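You operate a simulated robot arm through the tools that you are given. There is no shell and no other tool. Be economical: measure what you need, move in short steps, check, and stop when the job is done.

You are at the controls of a simulated two-armed robot. One attempt, no reset.

## Task
Take the lid off the tub on the low blue table top and lay it down there.

It is judged by the outcome, as a careful person would: the job done as asked, and still so three seconds after it is handed in. It fails if anything else is knocked over, pushed out of place, dropped, spilled or broken. A push-on lid holds only when it is set on centred and level and pressed home; a screw cap is set on level and turned clockwise until tight.

## Robot
Two 7-joint arms with three-finger grippers on one trunk, on a base that drives. Base frame: it is fixed to the floor where the robot stands at the start and does not move with it; the origin is under the middle of the robot, x ahead of it, y to its left, z up; the surface under the hand at the start is at about z = 680. Readings come in mm, degrees, newtons and seconds.
The left shoulder is at the start at [50, 154, 979], the right one opposite. With the tool pointing down near the work surface each hand reaches from about 260 to 640 mm from the robot's upright axis, wherever it stands, measured 20 degrees to its own side. Payload 2.69 kg a hand.
The tool frame of a hand sits at the grasp point between the pads (the TCP): z along the fingers, y along the line on which they close. The tips reach 29 mm beyond it. The gripper opens to 120 mm. The gripper's body begins 78 mm behind the TCP.
Orientation is told as [roll, pitch, yaw] about the base's x, y, z axes, in that order, counted from this pose: with the fingers straight down and closing along the base's y, the tool's x points along the base's -x, its y along +y and its z along -z.

## Interface
- The arms move only by the tool play_rows. It takes "left_increments", "right_increments" or both (then of equal length, played together; a hand with none holds still); each is a list that holds one entry, the list of rows, each a list of 7 numbers: the shift along the base's x, y, z in units of 300 mm (1.0 is 300 mm), then the turn, a rotation vector about the base's x, y, z in units of 45 degrees (1.0 is 45 degrees), then the opening, from 0 (shut) to 1 (fully open). In form: [[[x, y, z, ax, ay, az, fingers], ...]]. A call has 1 to 8 rows; each row is the pose to reach, as a shift and turn from the pose commanded when the call began. A call with a number of a shift or a turn outside -1 to 1 is refused whole. Each row takes 0.2 s and may step no farther than 50 mm and 8.6 degrees from the row before; otherwise, or with a gripper value out of range, the whole call is refused. A pose out of reach is approached as far as the arm can. The call stops where the force on the tool passes 40 N (or 10 N more than at its start, if that is more) or the arm is blocked; 0.2 s more then pass. The fingers move at their own pace and stop on an object; they squeeze with about 21 N. The grip force told is the motor's: it shows also when the fingers shut on nothing. Time passes only in rows, and 0.2 s behind the last, so rows that repeat a pose let the fingers close. It gives the time, the measured TCP pose, the force on the tool (base axes), the opening and the grip force at its end, in the units of the frame above (readings bear some noise), with the torque about the TCP (base axes, N m) and any sound that the robot's microphone picked up.
- Cameras (640 x 400 px; columns grow to the right, rows downward): "scene" is now at [161.4, 25.8, 1130.4]; the picture's right is [0.29, -0.96, 0.00], its down [-0.50, -0.15, -0.85] and it looks along [0.81, 0.25, -0.53] (base axes); focal length 292 px, centre (320, 200). "left" rides on the left gripper at [63, 0, -104] in its tool frame; the picture's right is [0.00, 1.00, 0.00], its down [-0.83, 0.00, -0.56] and it looks along [-0.56, 0.00, 0.83] (tool axes); focal length 275 px, centre (320, 200). "right" rides on the right gripper at [63, 0, -104] in its tool frame; the picture's right is [0.00, 1.00, 0.00], its down [-0.83, 0.00, -0.56] and it looks along [-0.56, 0.00, 0.83] (tool axes); focal length 275 px, centre (320, 200). There is no depth. A picture from a camera that has moved, and an enlarged one, comes with that camera's place and axes in the base frame and with its lens.
- camera(camera): a new picture of that camera. The clock stands still meanwhile.
- slide_trunk(by): slides the trunk up (or, below 0, down) by that many mm; the arms and the scene camera ride with it, the base frame stays. It gives what a move gives, with no picture.
- base_move(legs): drives the robot by 1 to 6 legs, each [ahead, left, turn to the left] in mm, mm and degrees, along the robot's own axes; the way and the turn of a leg run together, so that a leg with both is an arc; at most 1500 mm and 180 degrees a leg. The arms and the cameras ride along, it lands a little off, and it stops where it bumps. It gives what a move gives.
- aim_head(pan, tilt): turns the head with the scene camera to pan (to the left, within 80 degrees either way) and tilt (down, from -29 to 69), counted from straight ahead of the robot. It gives what a move gives.
- enlarge(camera, box): a new picture of the part [left, top, right, bottom] of that camera's present view, enlarged. The clock stands still meanwhile.
- job_done(): hands the job in; it is judged then, once.

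Work in short steps. Places have to be worked out from the pictures, the camera data and where the tool is seen: move nearer, look again, correct. Check each grasp and each placing, and mend what went wrong. You have 120 turns and 88 pictures in all, those below and enlarged ones among them. Open the grippers and draw the arms clear of the work before you hand the job in, unless the task says otherwise; then end with one line.

The tools are called after "Request:" as a command line: name --argument value ..., lists and objects as JSON in quotes. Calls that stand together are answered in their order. play_rows: Moves the arms, as the interface text tells. Its arguments: {"type":"object","properties":{"left_increments":{"type":"array","items":{"type":"array","items":{"type":"array","items":{"type":"number"}}}},"right_increments":{"type":"array","items":{"type":"array","items":{"type":"array","items":{"type":"number"}}}}},"required":[]} The other tools are called the same way: slide_trunk (by) slides the trunk up or down; base_move (legs) drives the base; aim_head (pan, tilt) turns the head that bears the scene camera; camera (camera) takes a picture; enlarge (camera, box) takes an enlarged picture of a part of a camera's view; job_done () hands the job in.

At the start:

```text
t: 0.0
left_tcp_pos: [425.2, 368.3, 981.1]
left_tool_rot: [0.0, 0.0, -0.1]
left_ft_force: [0.3, -0.6, -0.8]
left_ft_torque: [0.0, 0.06, -0.01]
left_grip_width: 120.0
left_gripper_force: 0.1
right_tcp_pos: [406.3, -24.8, 970.5]
right_tool_rot: [0.0, -0.1, 0.0]
right_ft_force: [-0.2, -0.5, -0.2]
right_ft_torque: [0.01, 0.04, 0.0]
right_grip_width: 120.2
right_gripper_force: 0.1
trunk travel left (down, up): [-350.0, 88.0]
robot x, y, heading: [-2.1, -0.2, -0.2]
head pan, tilt: [17.1, 31.7]
```

scene: 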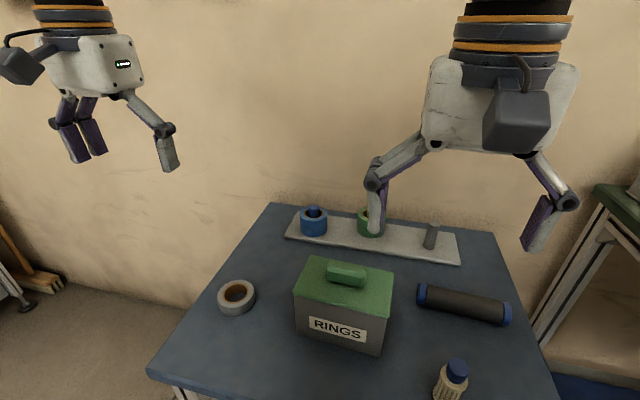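
right: 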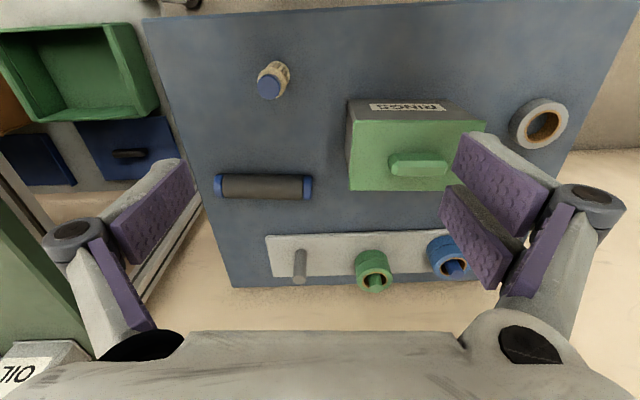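
left: 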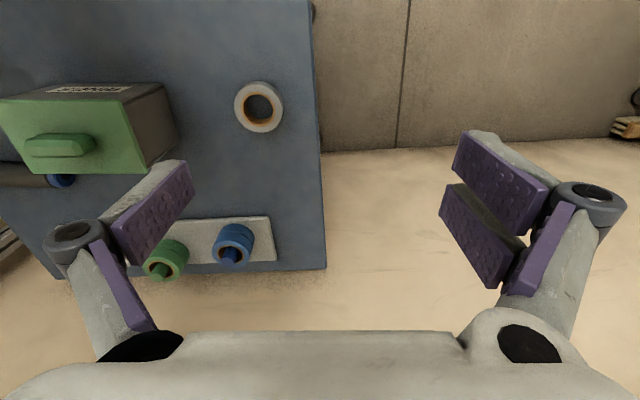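

I'll look around first: the table ahead holds a lidded RINGS box, but there's another unit to the right with something blue low down.

Request:
aim_head --pan -45 --tilt 35

Request:
camera --camera "scene"

Request:
aim_head --pan 75 --tilt 35

Request:
camera --camera "scene"

```text
t: 1.3
left_tcp_pos: [424.9, 367.5, 980.7]
left_tool_rot: [0.0, 0.0, 0.0]
left_ft_force: [-0.2, -0.7, 1.2]
left_ft_torque: [0.01, 0.02, -0.04]
left_grip_width: 119.9
left_gripper_force: 0.1
right_tcp_pos: [404.9, -24.1, 972.0]
right_tool_rot: [0.0, -0.1, 0.1]
right_ft_force: [1.1, -1.0, 0.3]
right_ft_torque: [0.02, 0.02, 0.04]
right_grip_width: 119.9
right_gripper_force: 0.1
trunk travel left (down, up): [-350.0, 88.0]
robot x, y, heading: [-1.0, -0.4, 0.1]
head pan, tilt: [-45.0, 35.0]
```

```text
84 pictures are left
camera scene: at [138.0, -62.8, 1125.3], right [-0.71, -0.71, 0.0], down [-0.41, 0.41, -0.82], along [0.58, -0.58, -0.57], focal length 292 px, centre (320, 200)
```

scene: 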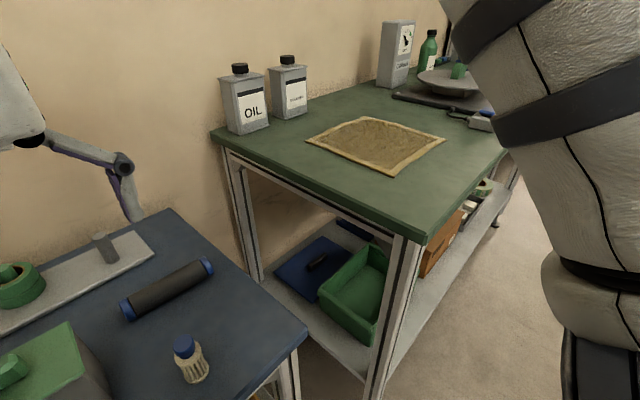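

```text
t: 3.3
left_tcp_pos: [425.8, 368.8, 980.9]
left_tool_rot: [0.0, 0.0, 0.0]
left_ft_force: [-0.6, -1.1, 0.7]
left_ft_torque: [0.02, -0.02, 0.01]
left_grip_width: 120.1
left_gripper_force: 0.0
right_tcp_pos: [405.3, -24.4, 971.8]
right_tool_rot: [0.0, -0.1, 0.0]
right_ft_force: [0.5, -0.2, -0.2]
right_ft_torque: [-0.03, 0.02, -0.02]
right_grip_width: 119.9
right_gripper_force: 0.0
trunk travel left (down, up): [-350.0, 88.0]
robot x, y, heading: [4.2, -0.7, 0.0]
head pan, tilt: [75.0, 35.0]
```

```text
83 pictures are left
camera scene: at [98.6, 84.4, 1125.3], right [0.97, -0.26, 0.0], down [-0.15, -0.55, -0.82], along [0.21, 0.79, -0.57], focal length 292 px, centre (320, 200)
```

scene: 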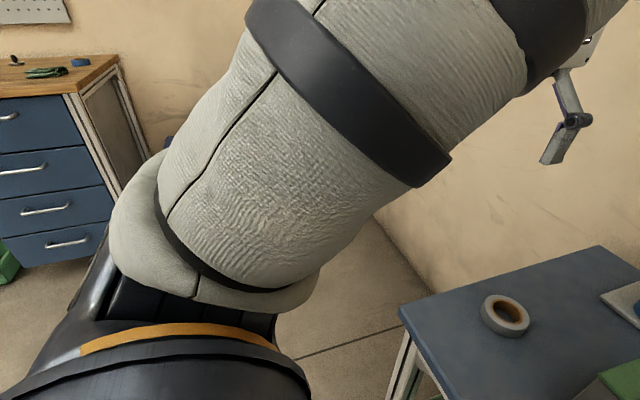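

The only low blue-grey table is the one ahead with the RINGS tub (box roughly x 433–512, y 12–151, lid top about z 785, handle near (471, 80)). I'll look at it from above with the head before moving.

Request:
aim_head --pan 15 --tilt 50

Request:
camera --camera "scene"

Request:
enlarge --camera "right" --box '[320, 80, 500, 200]'

```text
t: 4.6
left_tcp_pos: [424.1, 368.4, 981.4]
left_tool_rot: [0.0, -0.2, -0.1]
left_ft_force: [0.1, 0.5, 0.7]
left_ft_torque: [-0.02, -0.03, 0.03]
left_grip_width: 120.0
left_gripper_force: 0.1
right_tcp_pos: [404.1, -24.1, 970.8]
right_tool_rot: [0.0, -0.1, 0.0]
right_ft_force: [-0.9, -0.4, -0.2]
right_ft_torque: [-0.01, 0.0, 0.0]
right_grip_width: 119.9
right_gripper_force: 0.1
trunk travel left (down, up): [-350.0, 88.0]
robot x, y, heading: [2.9, -1.5, 0.0]
head pan, tilt: [15.0, 50.0]
```

```text
82 pictures are left
camera scene: at [150.5, 19.6, 1104.3], right [0.26, -0.97, 0.0], down [-0.73, -0.2, -0.65], along [0.63, 0.17, -0.76], focal length 292 px, centre (320, 200)
```

scene: 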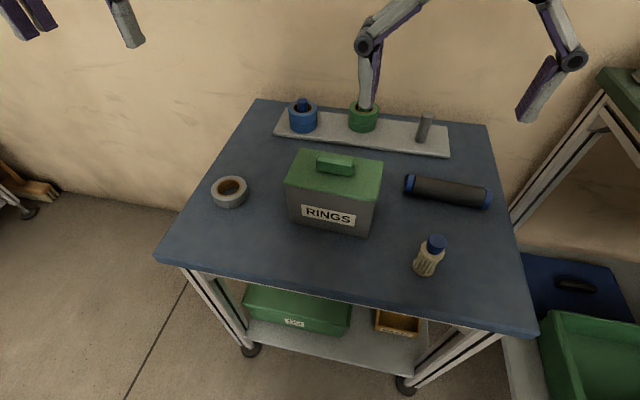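

```text
3.33 times, centred on (410, 140) of right
camera zoom: at [341.3, -24.5, 1075.5], right [0.0, 1.0, 0.0], down [0.83, 0.0, 0.56], along [0.56, 0.0, -0.83], focal length 918 px, centre (20, 400)
```

zoom: 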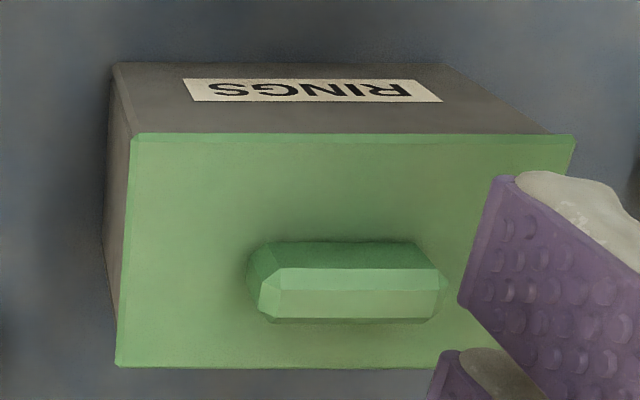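

The lid top spans about x 435–523, y 12–152, z≈785, with the handle running along y at (479, 82). The front-left of the table (x 315–425) is free for the lid. I'll move the right hand aside and begin turning the left hand 90° so it closes along x.

Request:
play_rows --right_increments '[[[0, -0.08, 0, 0, 0, 0, 1], [0, -0.16, 0, 0, 0, 0, 1], [0, -0.25, 0, 0, 0, 0, 1], [0, -0.33, 0, 0, 0, 0, 1], [0, -0.42, 0, 0, 0, 0, 1], [0, -0.5, 0, 0, 0, 0, 1]]]' --left_increments '[[[0.03, -0.08, 0, 0, 0, -0.16, 1], [0.06, -0.16, 0, 0, 0, -0.33, 1], [0.09, -0.24, 0, 0, 0, -0.5, 1], [0.12, -0.32, 0, 0, 0, -0.66, 1], [0.15, -0.4, 0, 0, 0, -0.83, 1], [0.18, -0.48, 0, 0, 0, -1, 1]]]'

```text
t: 6.0
left_tcp_pos: [480.2, 227.2, 974.6]
left_tool_rot: [-1.3, -0.1, -44.3]
left_ft_force: [-0.2, -0.6, -0.4]
left_ft_torque: [0.0, 0.0, -0.04]
left_grip_width: 120.4
left_gripper_force: 0.0
right_tcp_pos: [406.4, -175.1, 971.4]
right_tool_rot: [-0.1, -0.1, -0.1]
right_ft_force: [-0.1, -0.6, -0.1]
right_ft_torque: [0.05, 0.01, -0.01]
right_grip_width: 120.1
right_gripper_force: 0.1
trunk travel left (down, up): [-350.0, 88.0]
robot x, y, heading: [-1.5, 0.1, 0.1]
head pan, tilt: [15.0, 50.0]
```

Turning works; I continue the other 45° and move to above the handle at (479, 82).

Request:
play_rows --left_increments '[[[0, -0.08, 0, 0, 0, -0.16, 1], [0, -0.16, 0, 0, 0, -0.33, 1], [0, -0.24, 0, 0, 0, -0.5, 1], [0, -0.32, 0, 0, 0, -0.66, 1], [0, -0.4, 0, 0, 0, -0.83, 1], [0, -0.48, 0, 0, 0, -1, 1], [0, -0.48, -0.1, 0, 0, -1, 1]]]'

Request:
camera --camera "left"

Request:
camera --camera "scene"

```text
t: 7.6
left_tcp_pos: [498.9, 74.6, 949.1]
left_tool_rot: [-0.2, 0.2, -90.0]
left_ft_force: [0.9, 0.0, -0.3]
left_ft_torque: [0.0, 0.0, -0.05]
left_grip_width: 119.8
left_gripper_force: 0.0
left hand out of reach, approached as far as the arm can: row 1, 2, 3, 4, 5, 6, 7
right_tcp_pos: [405.8, -173.3, 970.8]
right_tool_rot: [0.0, -0.2, -0.1]
right_ft_force: [0.4, 0.3, 0.0]
right_ft_torque: [-0.01, 0.02, -0.02]
right_grip_width: 120.1
right_gripper_force: 0.1
trunk travel left (down, up): [-350.0, 88.0]
robot x, y, heading: [1.2, -0.7, 0.2]
head pan, tilt: [15.0, 50.0]
```

```text
80 pictures are left
camera left: at [499.5, 137.7, 1052.8], right [1.0, -0.01, 0.0], down [0.0, -0.83, 0.55], along [-0.01, -0.55, -0.83], focal length 275 px, centre (320, 200)
```

left: 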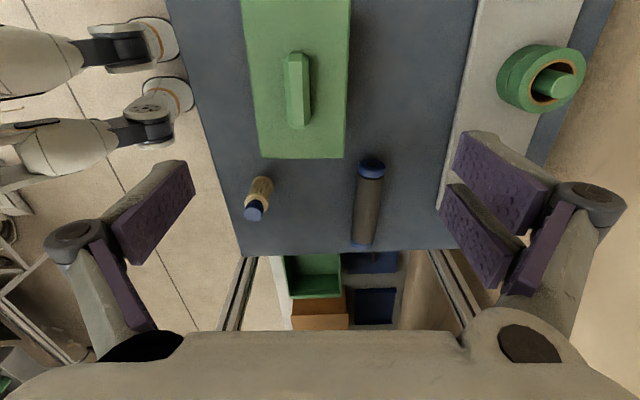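

```text
79 pictures are left
camera scene: at [161.6, 20.7, 1125.9], right [0.24, -0.97, 0.0], down [-0.55, -0.14, -0.82], along [0.8, 0.2, -0.57], focal length 292 px, centre (320, 200)
```

scene: 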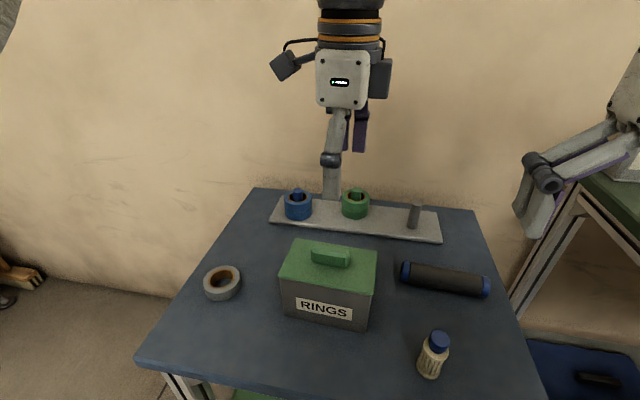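

The hand is yawed −90° but x is 20 mm off (reach limited). The wrist camera confirms the handle at about (477, 84). I'll lower and correct and see whether the arm follows.

Request:
play_rows --left_increments '[[[0, 0, -0.06, 0, 0, 0, 1], [0, 0, -0.12, 0, 0, 0, 1], [0, 0, -0.18, 0, 0, 0, 1]]]'

```text
t: 8.4
left_tcp_pos: [496.2, 77.7, 896.0]
left_tool_rot: [0.0, 0.2, -90.0]
left_ft_force: [0.2, -0.3, 0.1]
left_ft_torque: [0.0, -0.02, 0.01]
left_grip_width: 119.9
left_gripper_force: 0.1
right_tcp_pos: [405.1, -174.0, 971.4]
right_tool_rot: [-0.1, -0.1, -0.1]
right_ft_force: [0.6, 0.0, -0.1]
right_ft_torque: [-0.02, 0.01, -0.02]
right_grip_width: 119.7
right_gripper_force: 0.1
trunk travel left (down, up): [-350.0, 88.0]
robot x, y, heading: [0.7, 1.5, -0.1]
head pan, tilt: [15.0, 50.0]
```

Reach is fine here. I correct x by −18 and y by +6 mm to sit over the handle.

Request:
play_rows --left_increments '[[[-0.03, 0.01, 0, 0, 0, 0, 1], [-0.06, 0.02, 0, 0, 0, 0, 1], [-0.06, 0.02, -0.04, 0, 0, 0, 1]]]'

Request:
camera --camera "left"

```text
t: 9.2
left_tcp_pos: [477.5, 84.0, 885.6]
left_tool_rot: [0.2, 0.0, -90.0]
left_ft_force: [0.3, -0.3, 0.1]
left_ft_torque: [-0.02, -0.01, -0.01]
left_grip_width: 119.9
left_gripper_force: 0.1
right_tcp_pos: [405.2, -173.5, 971.0]
right_tool_rot: [0.0, -0.1, 0.0]
right_ft_force: [-0.3, 0.3, 0.1]
right_ft_torque: [0.03, 0.0, 0.04]
right_grip_width: 119.8
right_gripper_force: 0.0
trunk travel left (down, up): [-350.0, 88.0]
robot x, y, heading: [-1.4, -0.3, -0.2]
head pan, tilt: [15.0, 50.0]
```

```text
78 pictures are left
camera left: at [477.2, 147.1, 988.5], right [1.0, 0.0, 0.0], down [0.0, -0.83, 0.56], along [0.0, -0.56, -0.83], focal length 275 px, centre (320, 200)
```

left: 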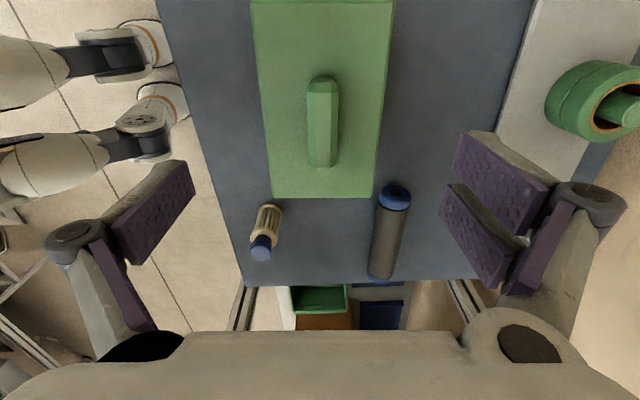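

The handle is centred under the gripper in x. I'll part-close and descend to TCP z≈840 (tips ≈811), then look.

Request:
play_rows --left_increments '[[[0, 0, -0.05, 0, 0, 0, 0.5], [0, 0, -0.1, 0, 0, 0, 0.5], [0, 0, -0.15, 0, 0, 0, 0.5], [0, 0, -0.15, 0, 0, 0, 0.5]]]'

Request:
camera --camera "left"

Request:
enlarge --camera "scene" --box '[240, 180, 420, 340]'

```text
t: 10.2
left_tcp_pos: [476.9, 83.7, 838.9]
left_tool_rot: [0.0, 0.0, -90.0]
left_ft_force: [0.1, 0.8, 0.3]
left_ft_torque: [0.01, 0.02, -0.01]
left_grip_width: 60.2
left_gripper_force: 0.1
right_tcp_pos: [403.9, -172.5, 970.4]
right_tool_rot: [0.0, -0.1, 0.0]
right_ft_force: [0.0, -0.3, -0.3]
right_ft_torque: [-0.03, -0.02, 0.02]
right_grip_width: 120.0
right_gripper_force: 0.1
trunk travel left (down, up): [-350.0, 88.0]
robot x, y, heading: [-0.8, 0.6, 0.2]
head pan, tilt: [15.0, 50.0]
```

```text
77 pictures are left
camera left: at [478.6, 145.9, 943.0], right [1.0, 0.0, 0.0], down [0.0, -0.83, 0.56], along [0.0, -0.56, -0.83], focal length 275 px, centre (320, 200)
```

left: 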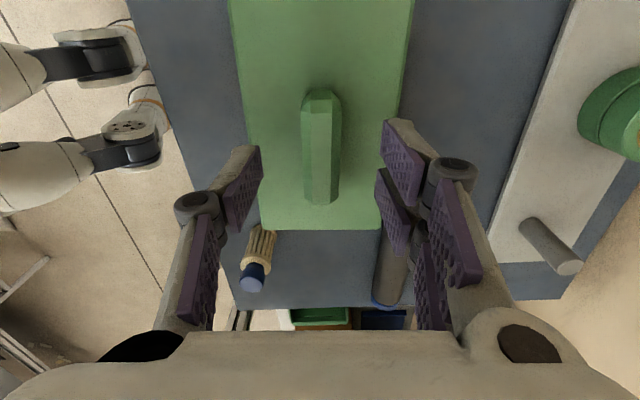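

```text
2.50 times, centred on (330, 260) of scene
camera zoom: at [150.0, 19.3, 1103.6], right [0.26, -0.97, 0.0], down [-0.74, -0.2, -0.64], along [0.62, 0.17, -0.77], focal length 731 px, centre (295, 50)
```

zoom: 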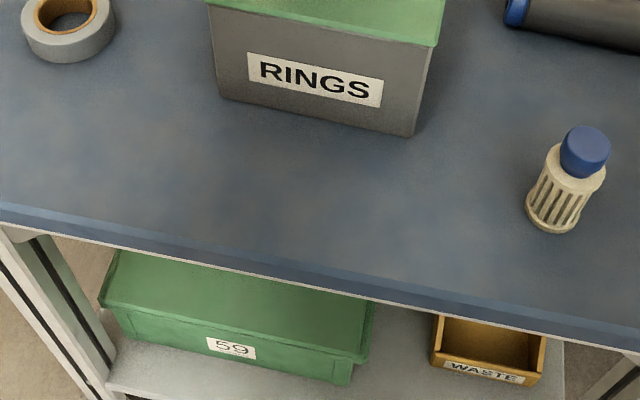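

The fingers straddle the handle, centred. Lowering to about z 820 and checking the side view.

Request:
play_rows --left_increments '[[[0, 0.005, -0.03, 0, 0, 0, 0.5], [0, 0.01, -0.06, 0, 0, 0, 0.5], [0, 0.01, -0.06, 0, 0, 0, 0.5]]]'

Request:
enlarge --camera "scene" --box '[260, 80, 420, 240]'

```text
t: 11.0
left_tcp_pos: [478.6, 86.0, 822.3]
left_tool_rot: [0.0, 0.0, -90.1]
left_ft_force: [0.1, -0.4, -0.5]
left_ft_torque: [0.0, -0.03, 0.0]
left_grip_width: 60.0
left_gripper_force: 0.0
right_tcp_pos: [403.9, -172.9, 971.2]
right_tool_rot: [-0.1, -0.1, -0.1]
right_ft_force: [0.2, -0.7, -0.2]
right_ft_torque: [0.0, 0.02, 0.01]
right_grip_width: 120.1
right_gripper_force: 0.1
trunk travel left (down, up): [-350.0, 88.0]
robot x, y, heading: [-0.9, 1.7, 0.1]
head pan, tilt: [15.0, 50.0]
```

```text
2.50 times, centred on (340, 160) of scene
camera zoom: at [150.1, 19.3, 1103.6], right [0.26, -0.97, 0.0], down [-0.74, -0.2, -0.64], along [0.62, 0.17, -0.77], focal length 731 px, centre (270, 300)
```

zoom: 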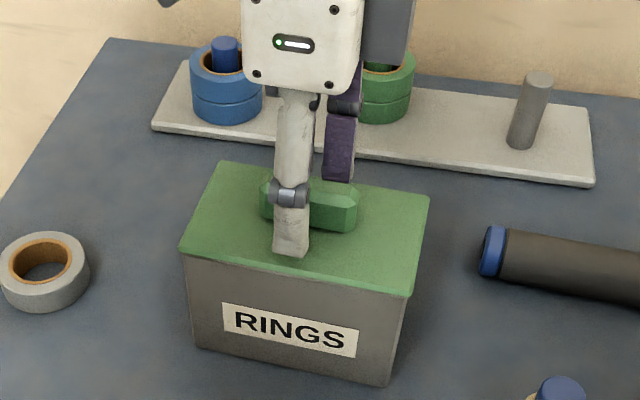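

Tips are just above the lid, slightly left of the handle's middle. I'll shift y −4 mm, lower 3 mm and close.

Request:
play_rows --left_increments '[[[0, -0.013, -0.01, 0, 0, 0, 0.5], [0, -0.013, -0.01, 0, 0, 0, 0.1], [0, -0.013, -0.01, 0, 0, 0, 0], [0, -0.013, -0.01, 0, 0, 0, 0], [0, -0.013, -0.01, 0, 0, 0, 0]]]'

Request:
enlarge --camera "scene" --box '[260, 80, 420, 240]'

```text
t: 12.2
left_tcp_pos: [478.5, 82.2, 819.1]
left_tool_rot: [0.1, -0.1, -90.0]
left_ft_force: [2.1, -0.7, 1.0]
left_ft_torque: [0.0, -0.01, 0.0]
left_grip_width: 19.4
left_gripper_force: 21.1
right_tcp_pos: [403.6, -173.1, 971.4]
right_tool_rot: [0.1, -0.1, 0.1]
right_ft_force: [-0.4, 0.4, 0.3]
right_ft_torque: [-0.01, -0.01, 0.0]
right_grip_width: 120.1
right_gripper_force: 0.1
trunk travel left (down, up): [-350.0, 88.0]
robot x, y, heading: [0.1, -0.4, -0.3]
head pan, tilt: [15.0, 50.0]
```

```text
2.50 times, centred on (340, 160) of scene
camera zoom: at [150.1, 19.3, 1103.6], right [0.26, -0.97, 0.0], down [-0.74, -0.2, -0.64], along [0.62, 0.17, -0.77], focal length 731 px, centre (270, 300)
```

zoom: 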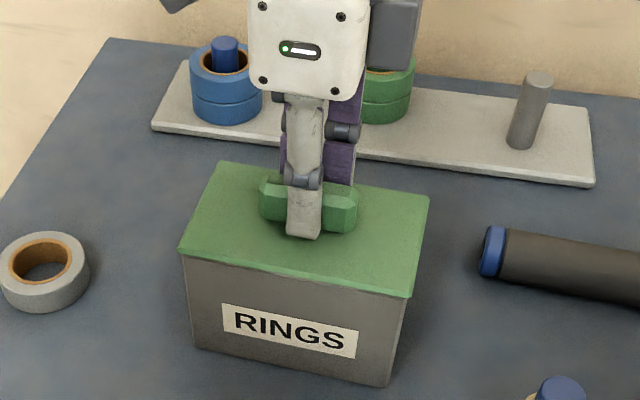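

The handle is gripped (19 mm, 21 N), centred. I lift gently by 15 mm and check whether the tub stays down.

Request:
play_rows --left_increments '[[[0, 0, 0.01, 0, 0, 0, 0], [0, 0, 0.02, 0, 0, 0, 0], [0, 0, 0.03, 0, 0, 0, 0], [0, 0, 0.04, 0, 0, 0, 0], [0, 0, 0.05, 0, 0, 0, 0]]]'

Request:
enlarge --camera "scene" --box '[260, 80, 420, 240]'

```text
t: 13.4
left_tcp_pos: [478.1, 82.6, 833.1]
left_tool_rot: [0.0, 0.0, -90.0]
left_ft_force: [0.2, 0.2, -1.6]
left_ft_torque: [0.01, 0.0, 0.04]
left_grip_width: 19.5
left_gripper_force: 21.2
right_tcp_pos: [404.2, -174.8, 972.2]
right_tool_rot: [0.0, -0.1, 0.0]
right_ft_force: [0.3, 0.5, -0.7]
right_ft_torque: [-0.02, 0.01, -0.01]
right_grip_width: 119.9
right_gripper_force: 0.1
trunk travel left (down, up): [-350.0, 88.0]
robot x, y, heading: [-0.9, 0.5, 0.0]
head pan, tilt: [15.0, 50.0]
```

```text
2.50 times, centred on (340, 160) of scene
camera zoom: at [150.2, 19.4, 1103.5], right [0.26, -0.97, 0.0], down [-0.74, -0.2, -0.64], along [0.62, 0.17, -0.77], focal length 731 px, centre (270, 300)
```

zoom: 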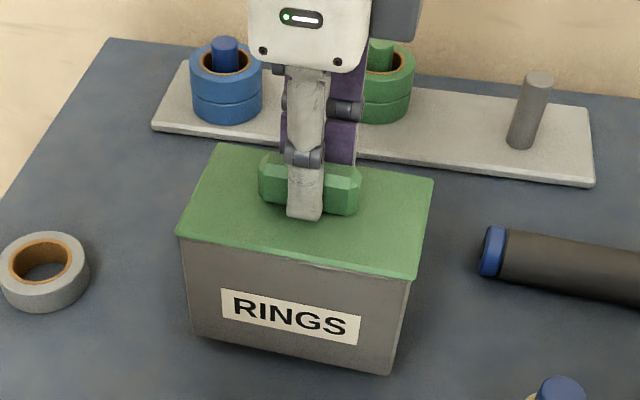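

The whole tub rose with the lid, so the lid is push-fit and the tub must be held down. I'll set it back and loosen the left fingers, leaving them astride the handle.

Request:
play_rows --left_increments '[[[0, 0, -0.012, 0, 0, 0, 0], [0, 0, -0.024, 0, 0, 0, 0], [0, 0, -0.036, 0, 0, 0, 0], [0, 0, -0.048, 0, 0, 0, 0], [0, 0, -0.049, 0, 0, 0, 0], [0, 0, -0.049, 0, 0, 0, 0]]]'

Request:
enlarge --camera "scene" --box '[260, 80, 420, 240]'

```text
t: 14.8
left_tcp_pos: [476.9, 82.5, 818.6]
left_tool_rot: [0.1, 0.1, -90.0]
left_ft_force: [0.1, -0.2, -0.6]
left_ft_torque: [0.03, 0.01, -0.02]
left_grip_width: 19.6
left_gripper_force: 20.8
right_tcp_pos: [404.8, -174.5, 969.9]
right_tool_rot: [0.0, -0.1, 0.0]
right_ft_force: [0.4, -0.3, 0.1]
right_ft_torque: [0.0, -0.03, -0.03]
right_grip_width: 120.1
right_gripper_force: 0.1
trunk travel left (down, up): [-350.0, 88.0]
robot x, y, heading: [-0.1, 2.6, 0.0]
head pan, tilt: [15.0, 50.0]
```

```text
2.50 times, centred on (340, 160) of scene
camera zoom: at [150.2, 19.3, 1103.5], right [0.26, -0.97, 0.0], down [-0.74, -0.2, -0.64], along [0.62, 0.17, -0.77], focal length 731 px, centre (270, 300)
```

zoom: 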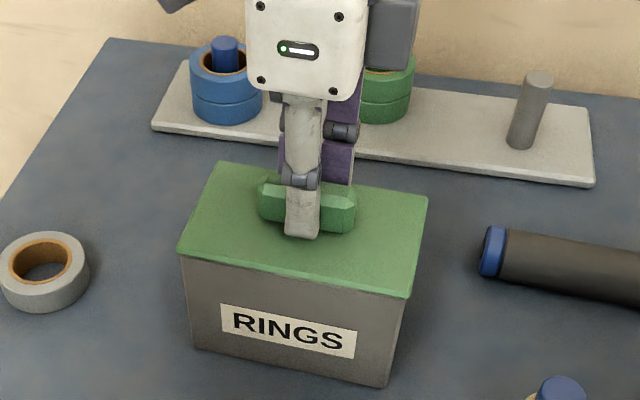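

The tub is back in its place. I loosen the left grip and start yawing the right hand +90° (towards closing along x) so it can clasp the tub's right end below the lid.

Request:
play_rows --left_increments '[[[0, 0, 0, 0, 0, 0, 0.2], [0, 0, 0, 0, 0, 0, 0.4], [0, 0, 0, 0, 0, 0, 0.4], [0, 0, 0, 0, 0, 0, 0.4], [0, 0, 0, 0, 0, 0, 0.4], [0, 0, 0, 0, 0, 0, 0.4]]]' --right_increments '[[[0.03, 0, 0, 0, 0, 0.16, 1], [0.06, 0, 0, 0, 0, 0.33, 1], [0.09, 0, 0, 0, 0, 0.5, 1], [0.12, 0, 0, 0, 0, 0.66, 1], [0.15, 0, 0, 0, 0, 0.83, 1], [0.18, 0, 0, 0, 0, 1, 1]]]'

Request:
play_rows --right_increments '[[[0.01, 0, -0.03, 0, 0, 0.16, 1], [0.02, 0, -0.06, 0, 0, 0.33, 1], [0.03, 0, -0.09, 0, 0, 0.5, 1], [0.04, 0, -0.12, 0, 0, 0.66, 1], [0.05, 0, -0.15, 0, 0, 0.83, 1], [0.06, 0, -0.18, 0, 0, 1, 1]]]'

Request:
camera --camera "scene"

```text
t: 16.2
left_tcp_pos: [476.9, 83.4, 818.1]
left_tool_rot: [0.0, 0.1, -90.0]
left_ft_force: [0.1, 0.1, -0.5]
left_ft_torque: [-0.01, 0.01, 0.02]
left_grip_width: 47.9
left_gripper_force: 0.1
right_tcp_pos: [459.9, -174.6, 972.7]
right_tool_rot: [0.0, 0.0, 45.2]
right_ft_force: [0.2, 0.5, -0.5]
right_ft_torque: [-0.02, 0.01, -0.02]
right_grip_width: 119.8
right_gripper_force: 0.1
trunk travel left (down, up): [-350.0, 88.0]
robot x, y, heading: [-2.4, -3.7, -0.1]
head pan, tilt: [15.0, 50.0]
```

```text
t: 17.6
left_tcp_pos: [478.9, 83.0, 818.0]
left_tool_rot: [-0.1, 0.0, -89.9]
left_ft_force: [-0.3, 0.1, -0.3]
left_ft_torque: [0.02, 0.01, -0.03]
left_grip_width: 48.0
left_gripper_force: 0.0
right_tcp_pos: [478.7, -173.2, 918.9]
right_tool_rot: [0.0, -0.1, 90.1]
right_ft_force: [-0.2, -0.2, -0.3]
right_ft_torque: [-0.01, 0.01, -0.01]
right_grip_width: 119.8
right_gripper_force: 0.1
trunk travel left (down, up): [-350.0, 88.0]
robot x, y, heading: [2.1, 0.5, 0.1]
head pan, tilt: [15.0, 50.0]
```

```text
71 pictures are left
camera scene: at [150.2, 19.3, 1103.5], right [0.26, -0.97, 0.0], down [-0.74, -0.2, -0.64], along [0.62, 0.17, -0.77], focal length 292 px, centre (320, 200)
```

scene: 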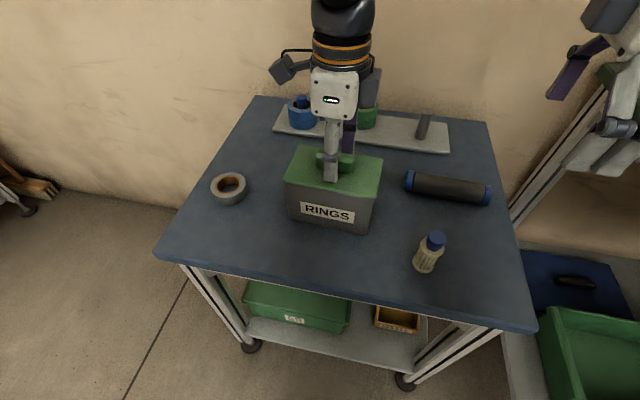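

Right hand is yawed +90°. Now I tilt it 35° so that it points down and to the left, and bring it to the pre-position at about (479, −56, 868).

Request:
play_rows --right_increments '[[[0, 0.06, 0, 0.13, 0, 0, 1], [0, 0.13, 0, 0.26, 0, 0, 1], [0, 0.2, -0.04, 0.39, 0, 0, 1], [0, 0.26, -0.08, 0.52, 0, 0, 1], [0, 0.32, -0.12, 0.65, 0, 0, 1], [0, 0.39, -0.17, 0.778, 0, 0, 1]]]'

Request:
camera --camera "right"

Request:
camera --camera "scene"

```text
t: 19.0
left_tcp_pos: [477.9, 82.8, 817.9]
left_tool_rot: [0.0, 0.1, -90.0]
left_ft_force: [0.4, -0.5, -0.3]
left_ft_torque: [-0.02, -0.02, -0.02]
left_grip_width: 48.3
left_gripper_force: 0.0
right_tcp_pos: [479.6, -59.4, 866.5]
right_tool_rot: [0.0, -35.2, 90.0]
right_ft_force: [-0.5, -1.3, 0.7]
right_ft_torque: [-0.02, -0.03, -0.01]
right_grip_width: 120.0
right_gripper_force: 0.1
trunk travel left (down, up): [-350.0, 88.0]
robot x, y, heading: [-3.8, -1.2, -0.0]
head pan, tilt: [15.0, 50.0]
```

```text
70 pictures are left
camera right: at [478.6, -171.0, 915.3], right [-1.0, 0.0, 0.0], down [0.0, 0.36, 0.93], along [0.0, 0.93, -0.36], focal length 275 px, centre (320, 200)
```

right: 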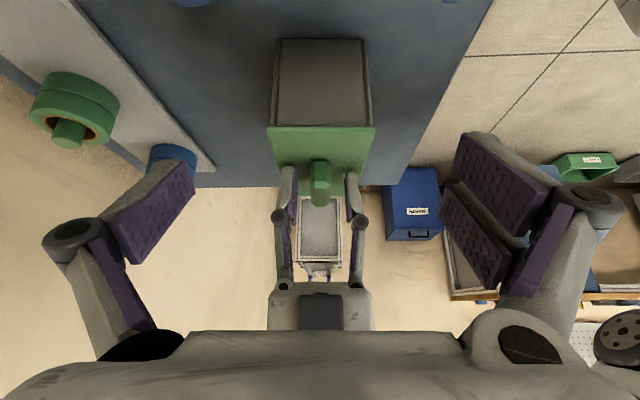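

```text
69 pictures are left
camera scene: at [150.3, 19.2, 1103.5], right [0.26, -0.97, 0.0], down [-0.74, -0.2, -0.64], along [0.62, 0.17, -0.77], focal length 292 px, centre (320, 200)
```

scene: 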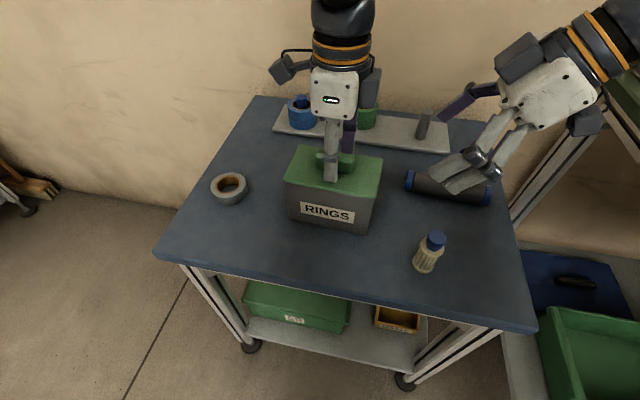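

The right hand is centred on the tub's end (tub 83 mm wide, opening 120 mm). I'll go about halfway in and check the sides.

Request:
play_rows --right_increments '[[[0, 0.07, -0.12, 0, 0, 0, 1], [0, 0.14, -0.24, 0, 0, 0, 1], [0, 0.19, -0.32, 0, 0, 0, 1]]]'

Request:
camera --camera "right"

Request:
enlarge --camera "scene" --box '[260, 80, 500, 280]'

```text
t: 19.8
left_tcp_pos: [478.2, 84.3, 818.6]
left_tool_rot: [-0.1, 0.0, -90.1]
left_ft_force: [0.8, -1.0, 0.1]
left_ft_torque: [0.0, 0.01, 0.0]
left_grip_width: 47.6
left_gripper_force: 0.0
right_tcp_pos: [479.6, -0.5, 768.0]
right_tool_rot: [0.0, -35.0, 89.9]
right_ft_force: [0.3, 0.3, 0.0]
right_ft_torque: [0.01, 0.0, 0.06]
right_grip_width: 119.9
right_gripper_force: 0.0
trunk travel left (down, up): [-350.0, 88.0]
robot x, y, heading: [1.3, 0.7, -0.1]
head pan, tilt: [15.0, 50.0]
```

```text
68 pictures are left
camera right: at [479.4, -112.0, 817.2], right [-1.0, 0.0, 0.0], down [0.0, 0.36, 0.93], along [0.0, 0.93, -0.36], focal length 275 px, centre (320, 200)
```

right: 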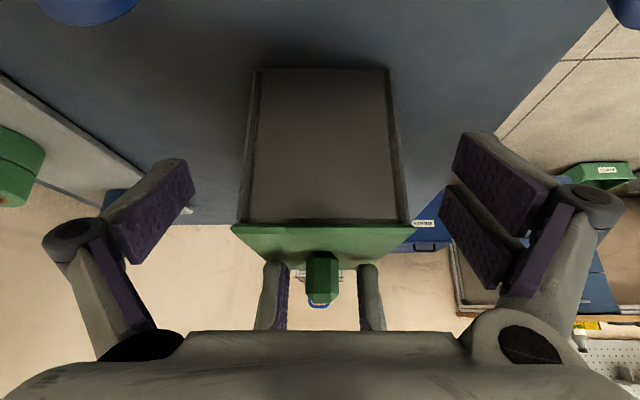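

```text
2.00 times, centred on (380, 180) of scene
camera zoom: at [150.3, 19.4, 1103.5], right [0.26, -0.97, 0.0], down [-0.74, -0.2, -0.64], along [0.62, 0.17, -0.77], focal length 585 px, centre (200, 240)
```

zoom: 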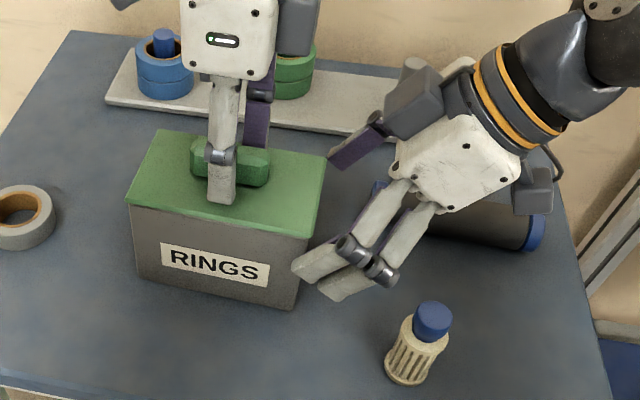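

Fingers pass cleanly each side of the tub's end; the bottle and tube are clear. I go the rest of the way to about (479, 25, 725).

Request:
play_rows --right_increments '[[[0, 0.03, -0.05, 0, 0, 0, 1], [0, 0.06, -0.1, 0, 0, 0, 1], [0, 0.085, -0.143, 0, 0, 0, 1]]]'

Request:
camera --camera "scene"

Request:
enlarge --camera "scene" --box '[260, 80, 500, 280]'

```text
t: 20.6
left_tcp_pos: [477.1, 83.8, 818.8]
left_tool_rot: [0.1, 0.1, -90.0]
left_ft_force: [-0.8, -0.2, -0.1]
left_ft_torque: [0.0, 0.03, 0.02]
left_grip_width: 48.0
left_gripper_force: 0.0
right_tcp_pos: [477.3, 25.3, 726.7]
right_tool_rot: [-0.2, -35.0, 90.2]
right_ft_force: [0.0, -0.6, 0.3]
right_ft_torque: [0.04, -0.02, 0.03]
right_grip_width: 119.9
right_gripper_force: 0.0
trunk travel left (down, up): [-350.0, 88.0]
robot x, y, heading: [1.3, -0.0, -0.2]
head pan, tilt: [15.0, 50.0]
```

```text
66 pictures are left
camera scene: at [150.2, 19.4, 1103.5], right [0.26, -0.97, 0.0], down [-0.74, -0.2, -0.64], along [0.62, 0.17, -0.77], focal length 292 px, centre (320, 200)
```

scene: 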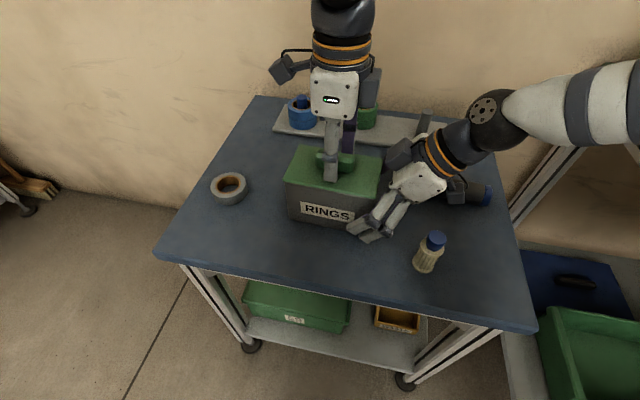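

```text
2.00 times, centred on (380, 180) of scene
camera zoom: at [150.2, 19.4, 1103.5], right [0.26, -0.97, 0.0], down [-0.74, -0.2, -0.64], along [0.62, 0.17, -0.77], focal length 585 px, centre (200, 240)
```

zoom: 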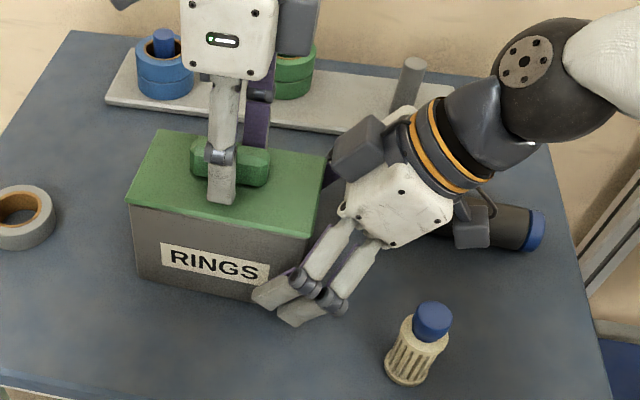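

The right fingers are astride the tub's end below the lid. Closing the right gripper on the tub body.

Request:
play_rows --right_increments '[[[0.003, 0, 0, 0, 0, 0, 0.8], [0.003, 0, 0, 0, 0, 0, 0.65], [0.003, 0, 0, 0, 0, 0, 0.5], [0.003, 0, 0, 0, 0, 0, 0.3], [0.003, 0, 0, 0, 0, 0, 0.3]]]'

Request:
enlarge --camera "scene" --box '[260, 80, 500, 280]'

Request:
camera --camera "left"

```text
t: 21.8
left_tcp_pos: [478.0, 84.1, 817.9]
left_tool_rot: [0.1, 0.1, -90.0]
left_ft_force: [0.4, 0.7, -0.1]
left_ft_torque: [-0.04, -0.02, -0.01]
left_grip_width: 48.2
left_gripper_force: 0.1
right_tcp_pos: [478.6, 24.6, 726.9]
right_tool_rot: [-0.1, -35.2, 90.0]
right_ft_force: [1.2, -0.2, 3.4]
right_ft_torque: [0.24, -0.25, -0.12]
right_grip_width: 84.8
right_gripper_force: 21.1
trunk travel left (down, up): [-350.0, 88.0]
robot x, y, heading: [0.3, -3.0, -0.0]
head pan, tilt: [15.0, 50.0]
```

```text
2.00 times, centred on (380, 180) of scene
camera zoom: at [150.0, 19.3, 1103.6], right [0.26, -0.97, 0.0], down [-0.74, -0.2, -0.64], along [0.62, 0.17, -0.77], focal length 585 px, centre (200, 240)
```

zoom: 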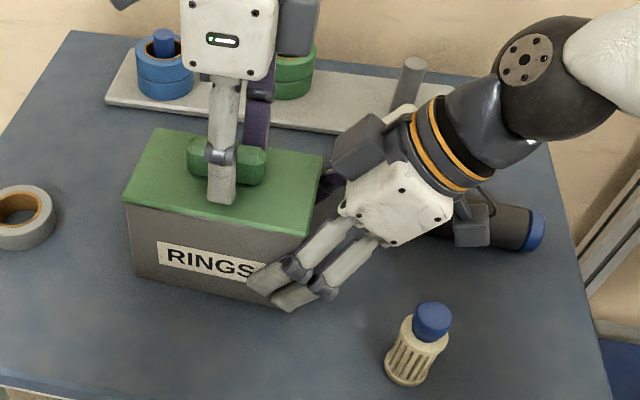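

```text
63 pictures are left
camera left: at [477.8, 146.2, 922.1], right [1.0, 0.0, 0.0], down [0.0, -0.83, 0.56], along [0.0, -0.56, -0.83], focal length 275 px, centre (320, 200)
```

left: 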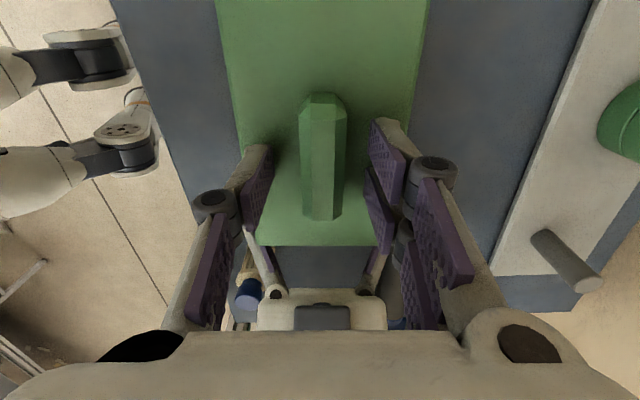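

The right hand has the tub (84.8 mm, 21 N) with its base on the table. Now I regrip the handle with the left hand.

Request:
play_rows --left_increments '[[[0, 0, 0, 0, 0, 0, 0.2], [0, 0, 0, 0, 0, 0, 0], [0, 0, 0, 0, 0, 0, 0], [0, 0, 0, 0, 0, 0, 0]]]'

Request:
play_rows --left_increments '[[[0, 0, 0.007, 0, 0, 0, 0], [0, 0, 0.014, 0, 0, 0, 0], [0, 0, 0.021, 0, 0, 0, 0], [0, 0, 0.028, 0, 0, 0, 0], [0, 0, 0.035, 0, 0, 0, 0], [0, 0, 0.042, 0, 0, 0, 0]]]'

Request:
enlarge --camera "scene" --box '[260, 80, 500, 280]'

```text
t: 22.8
left_tcp_pos: [476.6, 82.2, 818.5]
left_tool_rot: [0.0, 0.0, -90.1]
left_ft_force: [-0.6, 0.1, 0.6]
left_ft_torque: [0.0, 0.01, 0.01]
left_grip_width: 19.5
left_gripper_force: 20.7
right_tcp_pos: [478.8, 24.7, 727.1]
right_tool_rot: [0.0, -35.0, 90.0]
right_ft_force: [-0.6, 0.3, 5.4]
right_ft_torque: [0.3, -0.27, -0.03]
right_grip_width: 84.9
right_gripper_force: 21.1
trunk travel left (down, up): [-350.0, 88.0]
robot x, y, heading: [-2.1, -0.0, -0.2]
head pan, tilt: [15.0, 50.0]
heard: snap
```

```text
t: 24.2
left_tcp_pos: [478.6, 84.0, 830.9]
left_tool_rot: [0.0, 0.1, -89.9]
left_ft_force: [-1.2, 0.4, -0.1]
left_ft_torque: [-0.01, 0.03, 0.01]
left_grip_width: 19.3
left_gripper_force: 21.4
right_tcp_pos: [478.6, 23.1, 727.0]
right_tool_rot: [0.0, -35.2, 90.0]
right_ft_force: [0.3, 0.7, 5.6]
right_ft_torque: [0.24, -0.12, -0.03]
right_grip_width: 84.8
right_gripper_force: 21.4
trunk travel left (down, up): [-350.0, 88.0]
robot x, y, heading: [1.0, -1.7, 0.1]
head pan, tilt: [15.0, 50.0]
```

```text
2.00 times, centred on (380, 180) of scene
camera zoom: at [149.8, 19.3, 1103.6], right [0.26, -0.97, 0.0], down [-0.74, -0.2, -0.64], along [0.62, 0.17, -0.77], focal length 585 px, centre (200, 240)
```

zoom: 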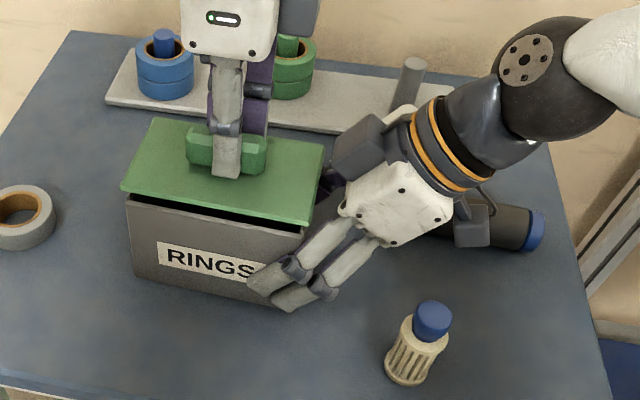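

The lid snapped free and is lifting off while the tub stays. I raise it well clear.

Request:
play_rows --left_increments '[[[0, 0, 0.05, 0, 0, 0, 0], [0, 0, 0.1, 0, 0, 0, 0], [0, 0, 0.15, 0, 0, 0, 0], [0, 0, 0.2, 0, 0, 0, 0], [0, 0, 0.25, 0, 0, 0, 0]]]'

Request:
camera --camera "scene"

```text
t: 25.4
left_tcp_pos: [479.0, 82.1, 906.3]
left_tool_rot: [0.0, -0.1, -90.0]
left_ft_force: [0.0, 0.8, 0.1]
left_ft_torque: [0.02, -0.03, 0.03]
left_grip_width: 19.6
left_gripper_force: 21.2
right_tcp_pos: [477.7, 24.9, 726.3]
right_tool_rot: [-0.1, -35.0, 90.0]
right_ft_force: [-0.9, 0.4, 7.2]
right_ft_torque: [0.2, -0.08, -0.08]
right_grip_width: 84.8
right_gripper_force: 20.8
trunk travel left (down, up): [-350.0, 88.0]
robot x, y, heading: [3.2, -0.3, -0.1]
head pan, tilt: [15.0, 50.0]
```

```text
61 pictures are left
camera scene: at [149.8, 19.3, 1103.6], right [0.26, -0.97, 0.0], down [-0.74, -0.2, -0.64], along [0.62, 0.17, -0.77], focal length 292 px, centre (320, 200)
```

scene: 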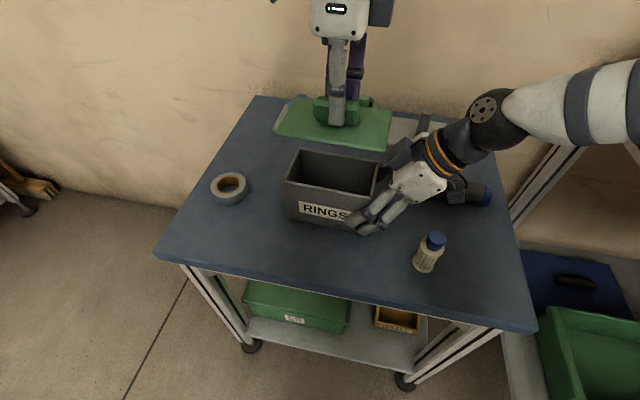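

The lid is fully off. I open the right hand and back it out along its entry path; the tub stays put.

Request:
play_rows --right_increments '[[[0, 0, 0, 0, 0, 0, 0.8], [0, 0, 0, 0, 0, 0, 1], [0, 0, 0, 0, 0, 0, 1], [0, -0.04, 0.07, 0, 0, 0, 1], [0, -0.085, 0.143, 0, 0, 0, 1], [0, -0.15, 0.25, 0, 0, 0, 1], [0, -0.21, 0.36, 0, 0, 0, 1], [0, -0.28, 0.46, 0, 0, 0, 1]]]'

Request:
camera --camera "scene"

Request:
camera --camera "right"

```text
t: 27.2
left_tcp_pos: [479.3, 81.9, 905.2]
left_tool_rot: [0.0, 0.0, -89.9]
left_ft_force: [0.4, -0.4, -1.2]
left_ft_torque: [-0.01, -0.02, -0.01]
left_grip_width: 19.4
left_gripper_force: 20.7
right_tcp_pos: [475.8, -60.5, 865.4]
right_tool_rot: [0.0, -35.1, 90.0]
right_ft_force: [1.1, 0.2, 0.1]
right_ft_torque: [0.01, -0.01, 0.02]
right_grip_width: 120.0
right_gripper_force: 0.1
trunk travel left (down, up): [-350.0, 88.0]
robot x, y, heading: [2.6, 2.3, -0.3]
head pan, tilt: [15.0, 50.0]
```

```text
60 pictures are left
camera scene: at [149.9, 19.1, 1103.6], right [0.26, -0.97, 0.0], down [-0.74, -0.2, -0.64], along [0.62, 0.17, -0.77], focal length 292 px, centre (320, 200)
```

scene: 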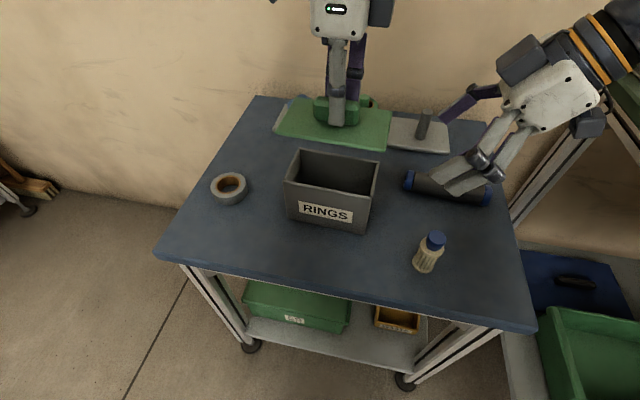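

```text
59 pictures are left
camera right: at [476.2, -173.1, 914.6], right [-1.0, 0.0, 0.0], down [0.0, 0.36, 0.93], along [0.0, 0.93, -0.36], focal length 275 px, centre (320, 200)
```

right: 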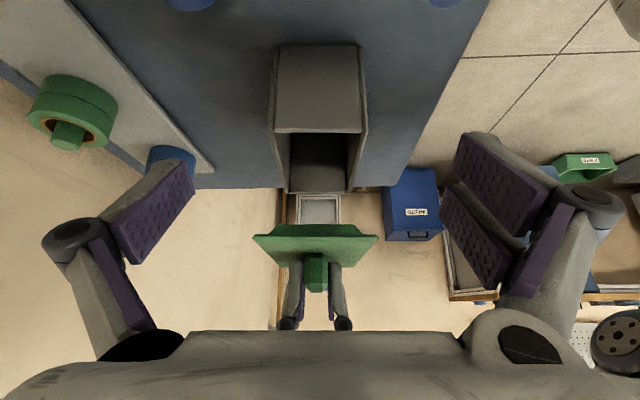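

The tub is standing in place, lid level in the left hand. I carry the lid to above the free front strip at about (374, 150) and draw the right hand further away.

Request:
play_rows --left_increments '[[[-0.09, 0.06, 0, 0, 0, 0, 0], [-0.18, 0.12, 0, 0, 0, 0, 0], [-0.27, 0.18, 0, 0, 0, 0, 0], [-0.35, 0.23, 0, 0, 0, 0, 0], [-0.35, 0.23, 0, 0, 0, 0, 0]]]' --right_increments '[[[0, -0.08, 0.04, 0, 0, 0, 1], [0, -0.16, 0.08, 0, 0, 0, 1], [0, -0.24, 0.12, 0, 0, 0, 1], [0, -0.32, 0.16, 0, 0, 0, 1], [0, -0.32, 0.16, 0, 0, 0, 1]]]'

Request:
camera --camera "left"

Request:
camera --camera "scene"

```text
t: 28.4
left_tcp_pos: [374.2, 152.4, 905.7]
left_tool_rot: [0.0, 0.0, -90.0]
left_ft_force: [-0.2, 0.4, -1.3]
left_ft_torque: [0.0, 0.0, -0.03]
left_grip_width: 19.3
left_gripper_force: 20.9
right_tcp_pos: [478.7, -158.0, 912.7]
right_tool_rot: [0.0, -35.1, 90.1]
right_ft_force: [0.1, 0.5, 0.4]
right_ft_torque: [-0.02, 0.03, 0.02]
right_grip_width: 119.9
right_gripper_force: 0.0
trunk travel left (down, up): [-350.0, 88.0]
robot x, y, heading: [2.6, -2.4, -0.1]
head pan, tilt: [15.0, 50.0]
```

```text
58 pictures are left
camera left: at [373.6, 215.6, 1009.1], right [1.0, 0.0, 0.0], down [0.0, -0.83, 0.56], along [0.0, -0.56, -0.83], focal length 275 px, centre (320, 200)
```

left: 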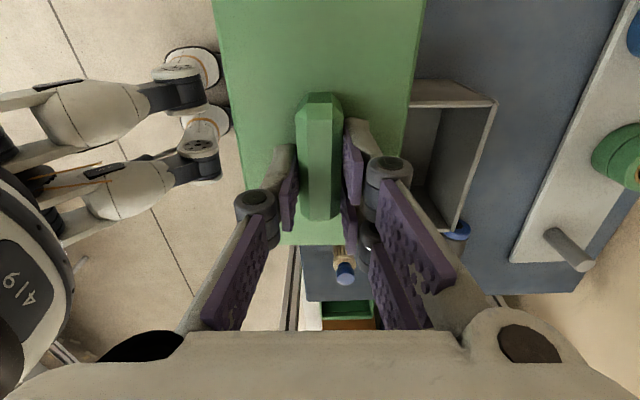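

```text
57 pictures are left
camera scene: at [150.3, 19.3, 1103.5], right [0.26, -0.97, 0.0], down [-0.74, -0.2, -0.64], along [0.62, 0.17, -0.77], focal length 292 px, centre (320, 200)
```

scene: 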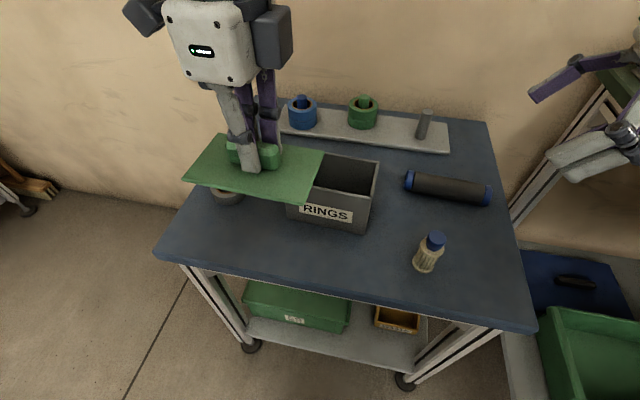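

Table front edge is at x≈321–325 here, the tub front at 436, the tape near (463, 287). Best lid centre is about (378, 165). I shift there and lower to about 20 mm above the table.

Request:
play_rows --left_increments '[[[0.013, 0.043, -0.1, 0, 0, 0, 0], [0.013, 0.043, -0.2, 0, 0, 0, 0], [0.013, 0.043, -0.3, 0, 0, 0, 0], [0.013, 0.043, -0.4, 0, 0, 0, 0], [0.013, 0.043, -0.5, 0, 0, 0, 0], [0.013, 0.043, -0.55, 0, 0, 0, 0]]]'

Request:
camera --camera "scene"

Request:
camera --camera "left"

```text
t: 29.8
left_tcp_pos: [378.7, 164.3, 742.9]
left_tool_rot: [0.0, 0.1, -90.0]
left_ft_force: [0.0, 0.4, -1.2]
left_ft_torque: [0.01, 0.04, 0.01]
left_grip_width: 19.2
left_gripper_force: 20.9
right_tcp_pos: [478.9, -156.1, 912.1]
right_tool_rot: [0.1, -35.0, 90.1]
right_ft_force: [0.8, -0.5, 0.3]
right_ft_torque: [-0.02, 0.02, 0.01]
right_grip_width: 119.7
right_gripper_force: 0.1
trunk travel left (down, up): [-350.0, 88.0]
robot x, y, heading: [1.6, -0.2, -0.0]
head pan, tilt: [15.0, 50.0]
```

```text
56 pictures are left
camera scene: at [150.2, 19.3, 1103.6], right [0.26, -0.97, 0.0], down [-0.74, -0.2, -0.64], along [0.62, 0.17, -0.77], focal length 292 px, centre (320, 200)
```

scene: 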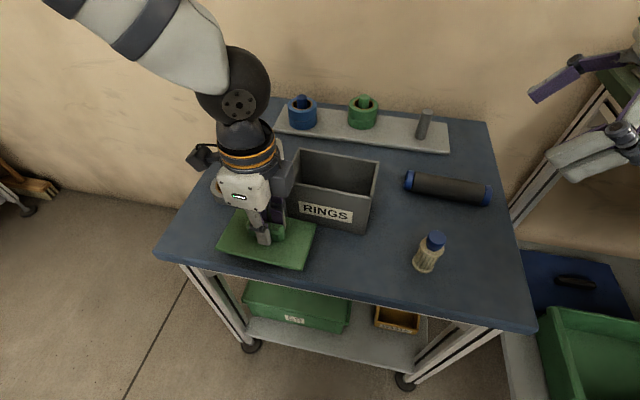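

```text
55 pictures are left
camera left: at [378.8, 227.6, 845.7], right [1.0, 0.0, 0.0], down [0.0, -0.83, 0.56], along [0.0, -0.56, -0.83], focal length 275 px, centre (320, 200)
```

left: 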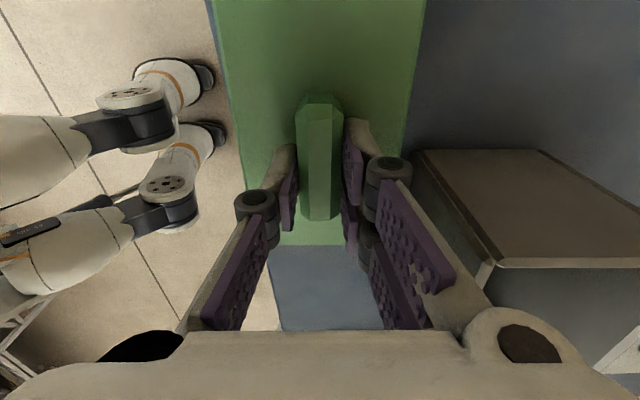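

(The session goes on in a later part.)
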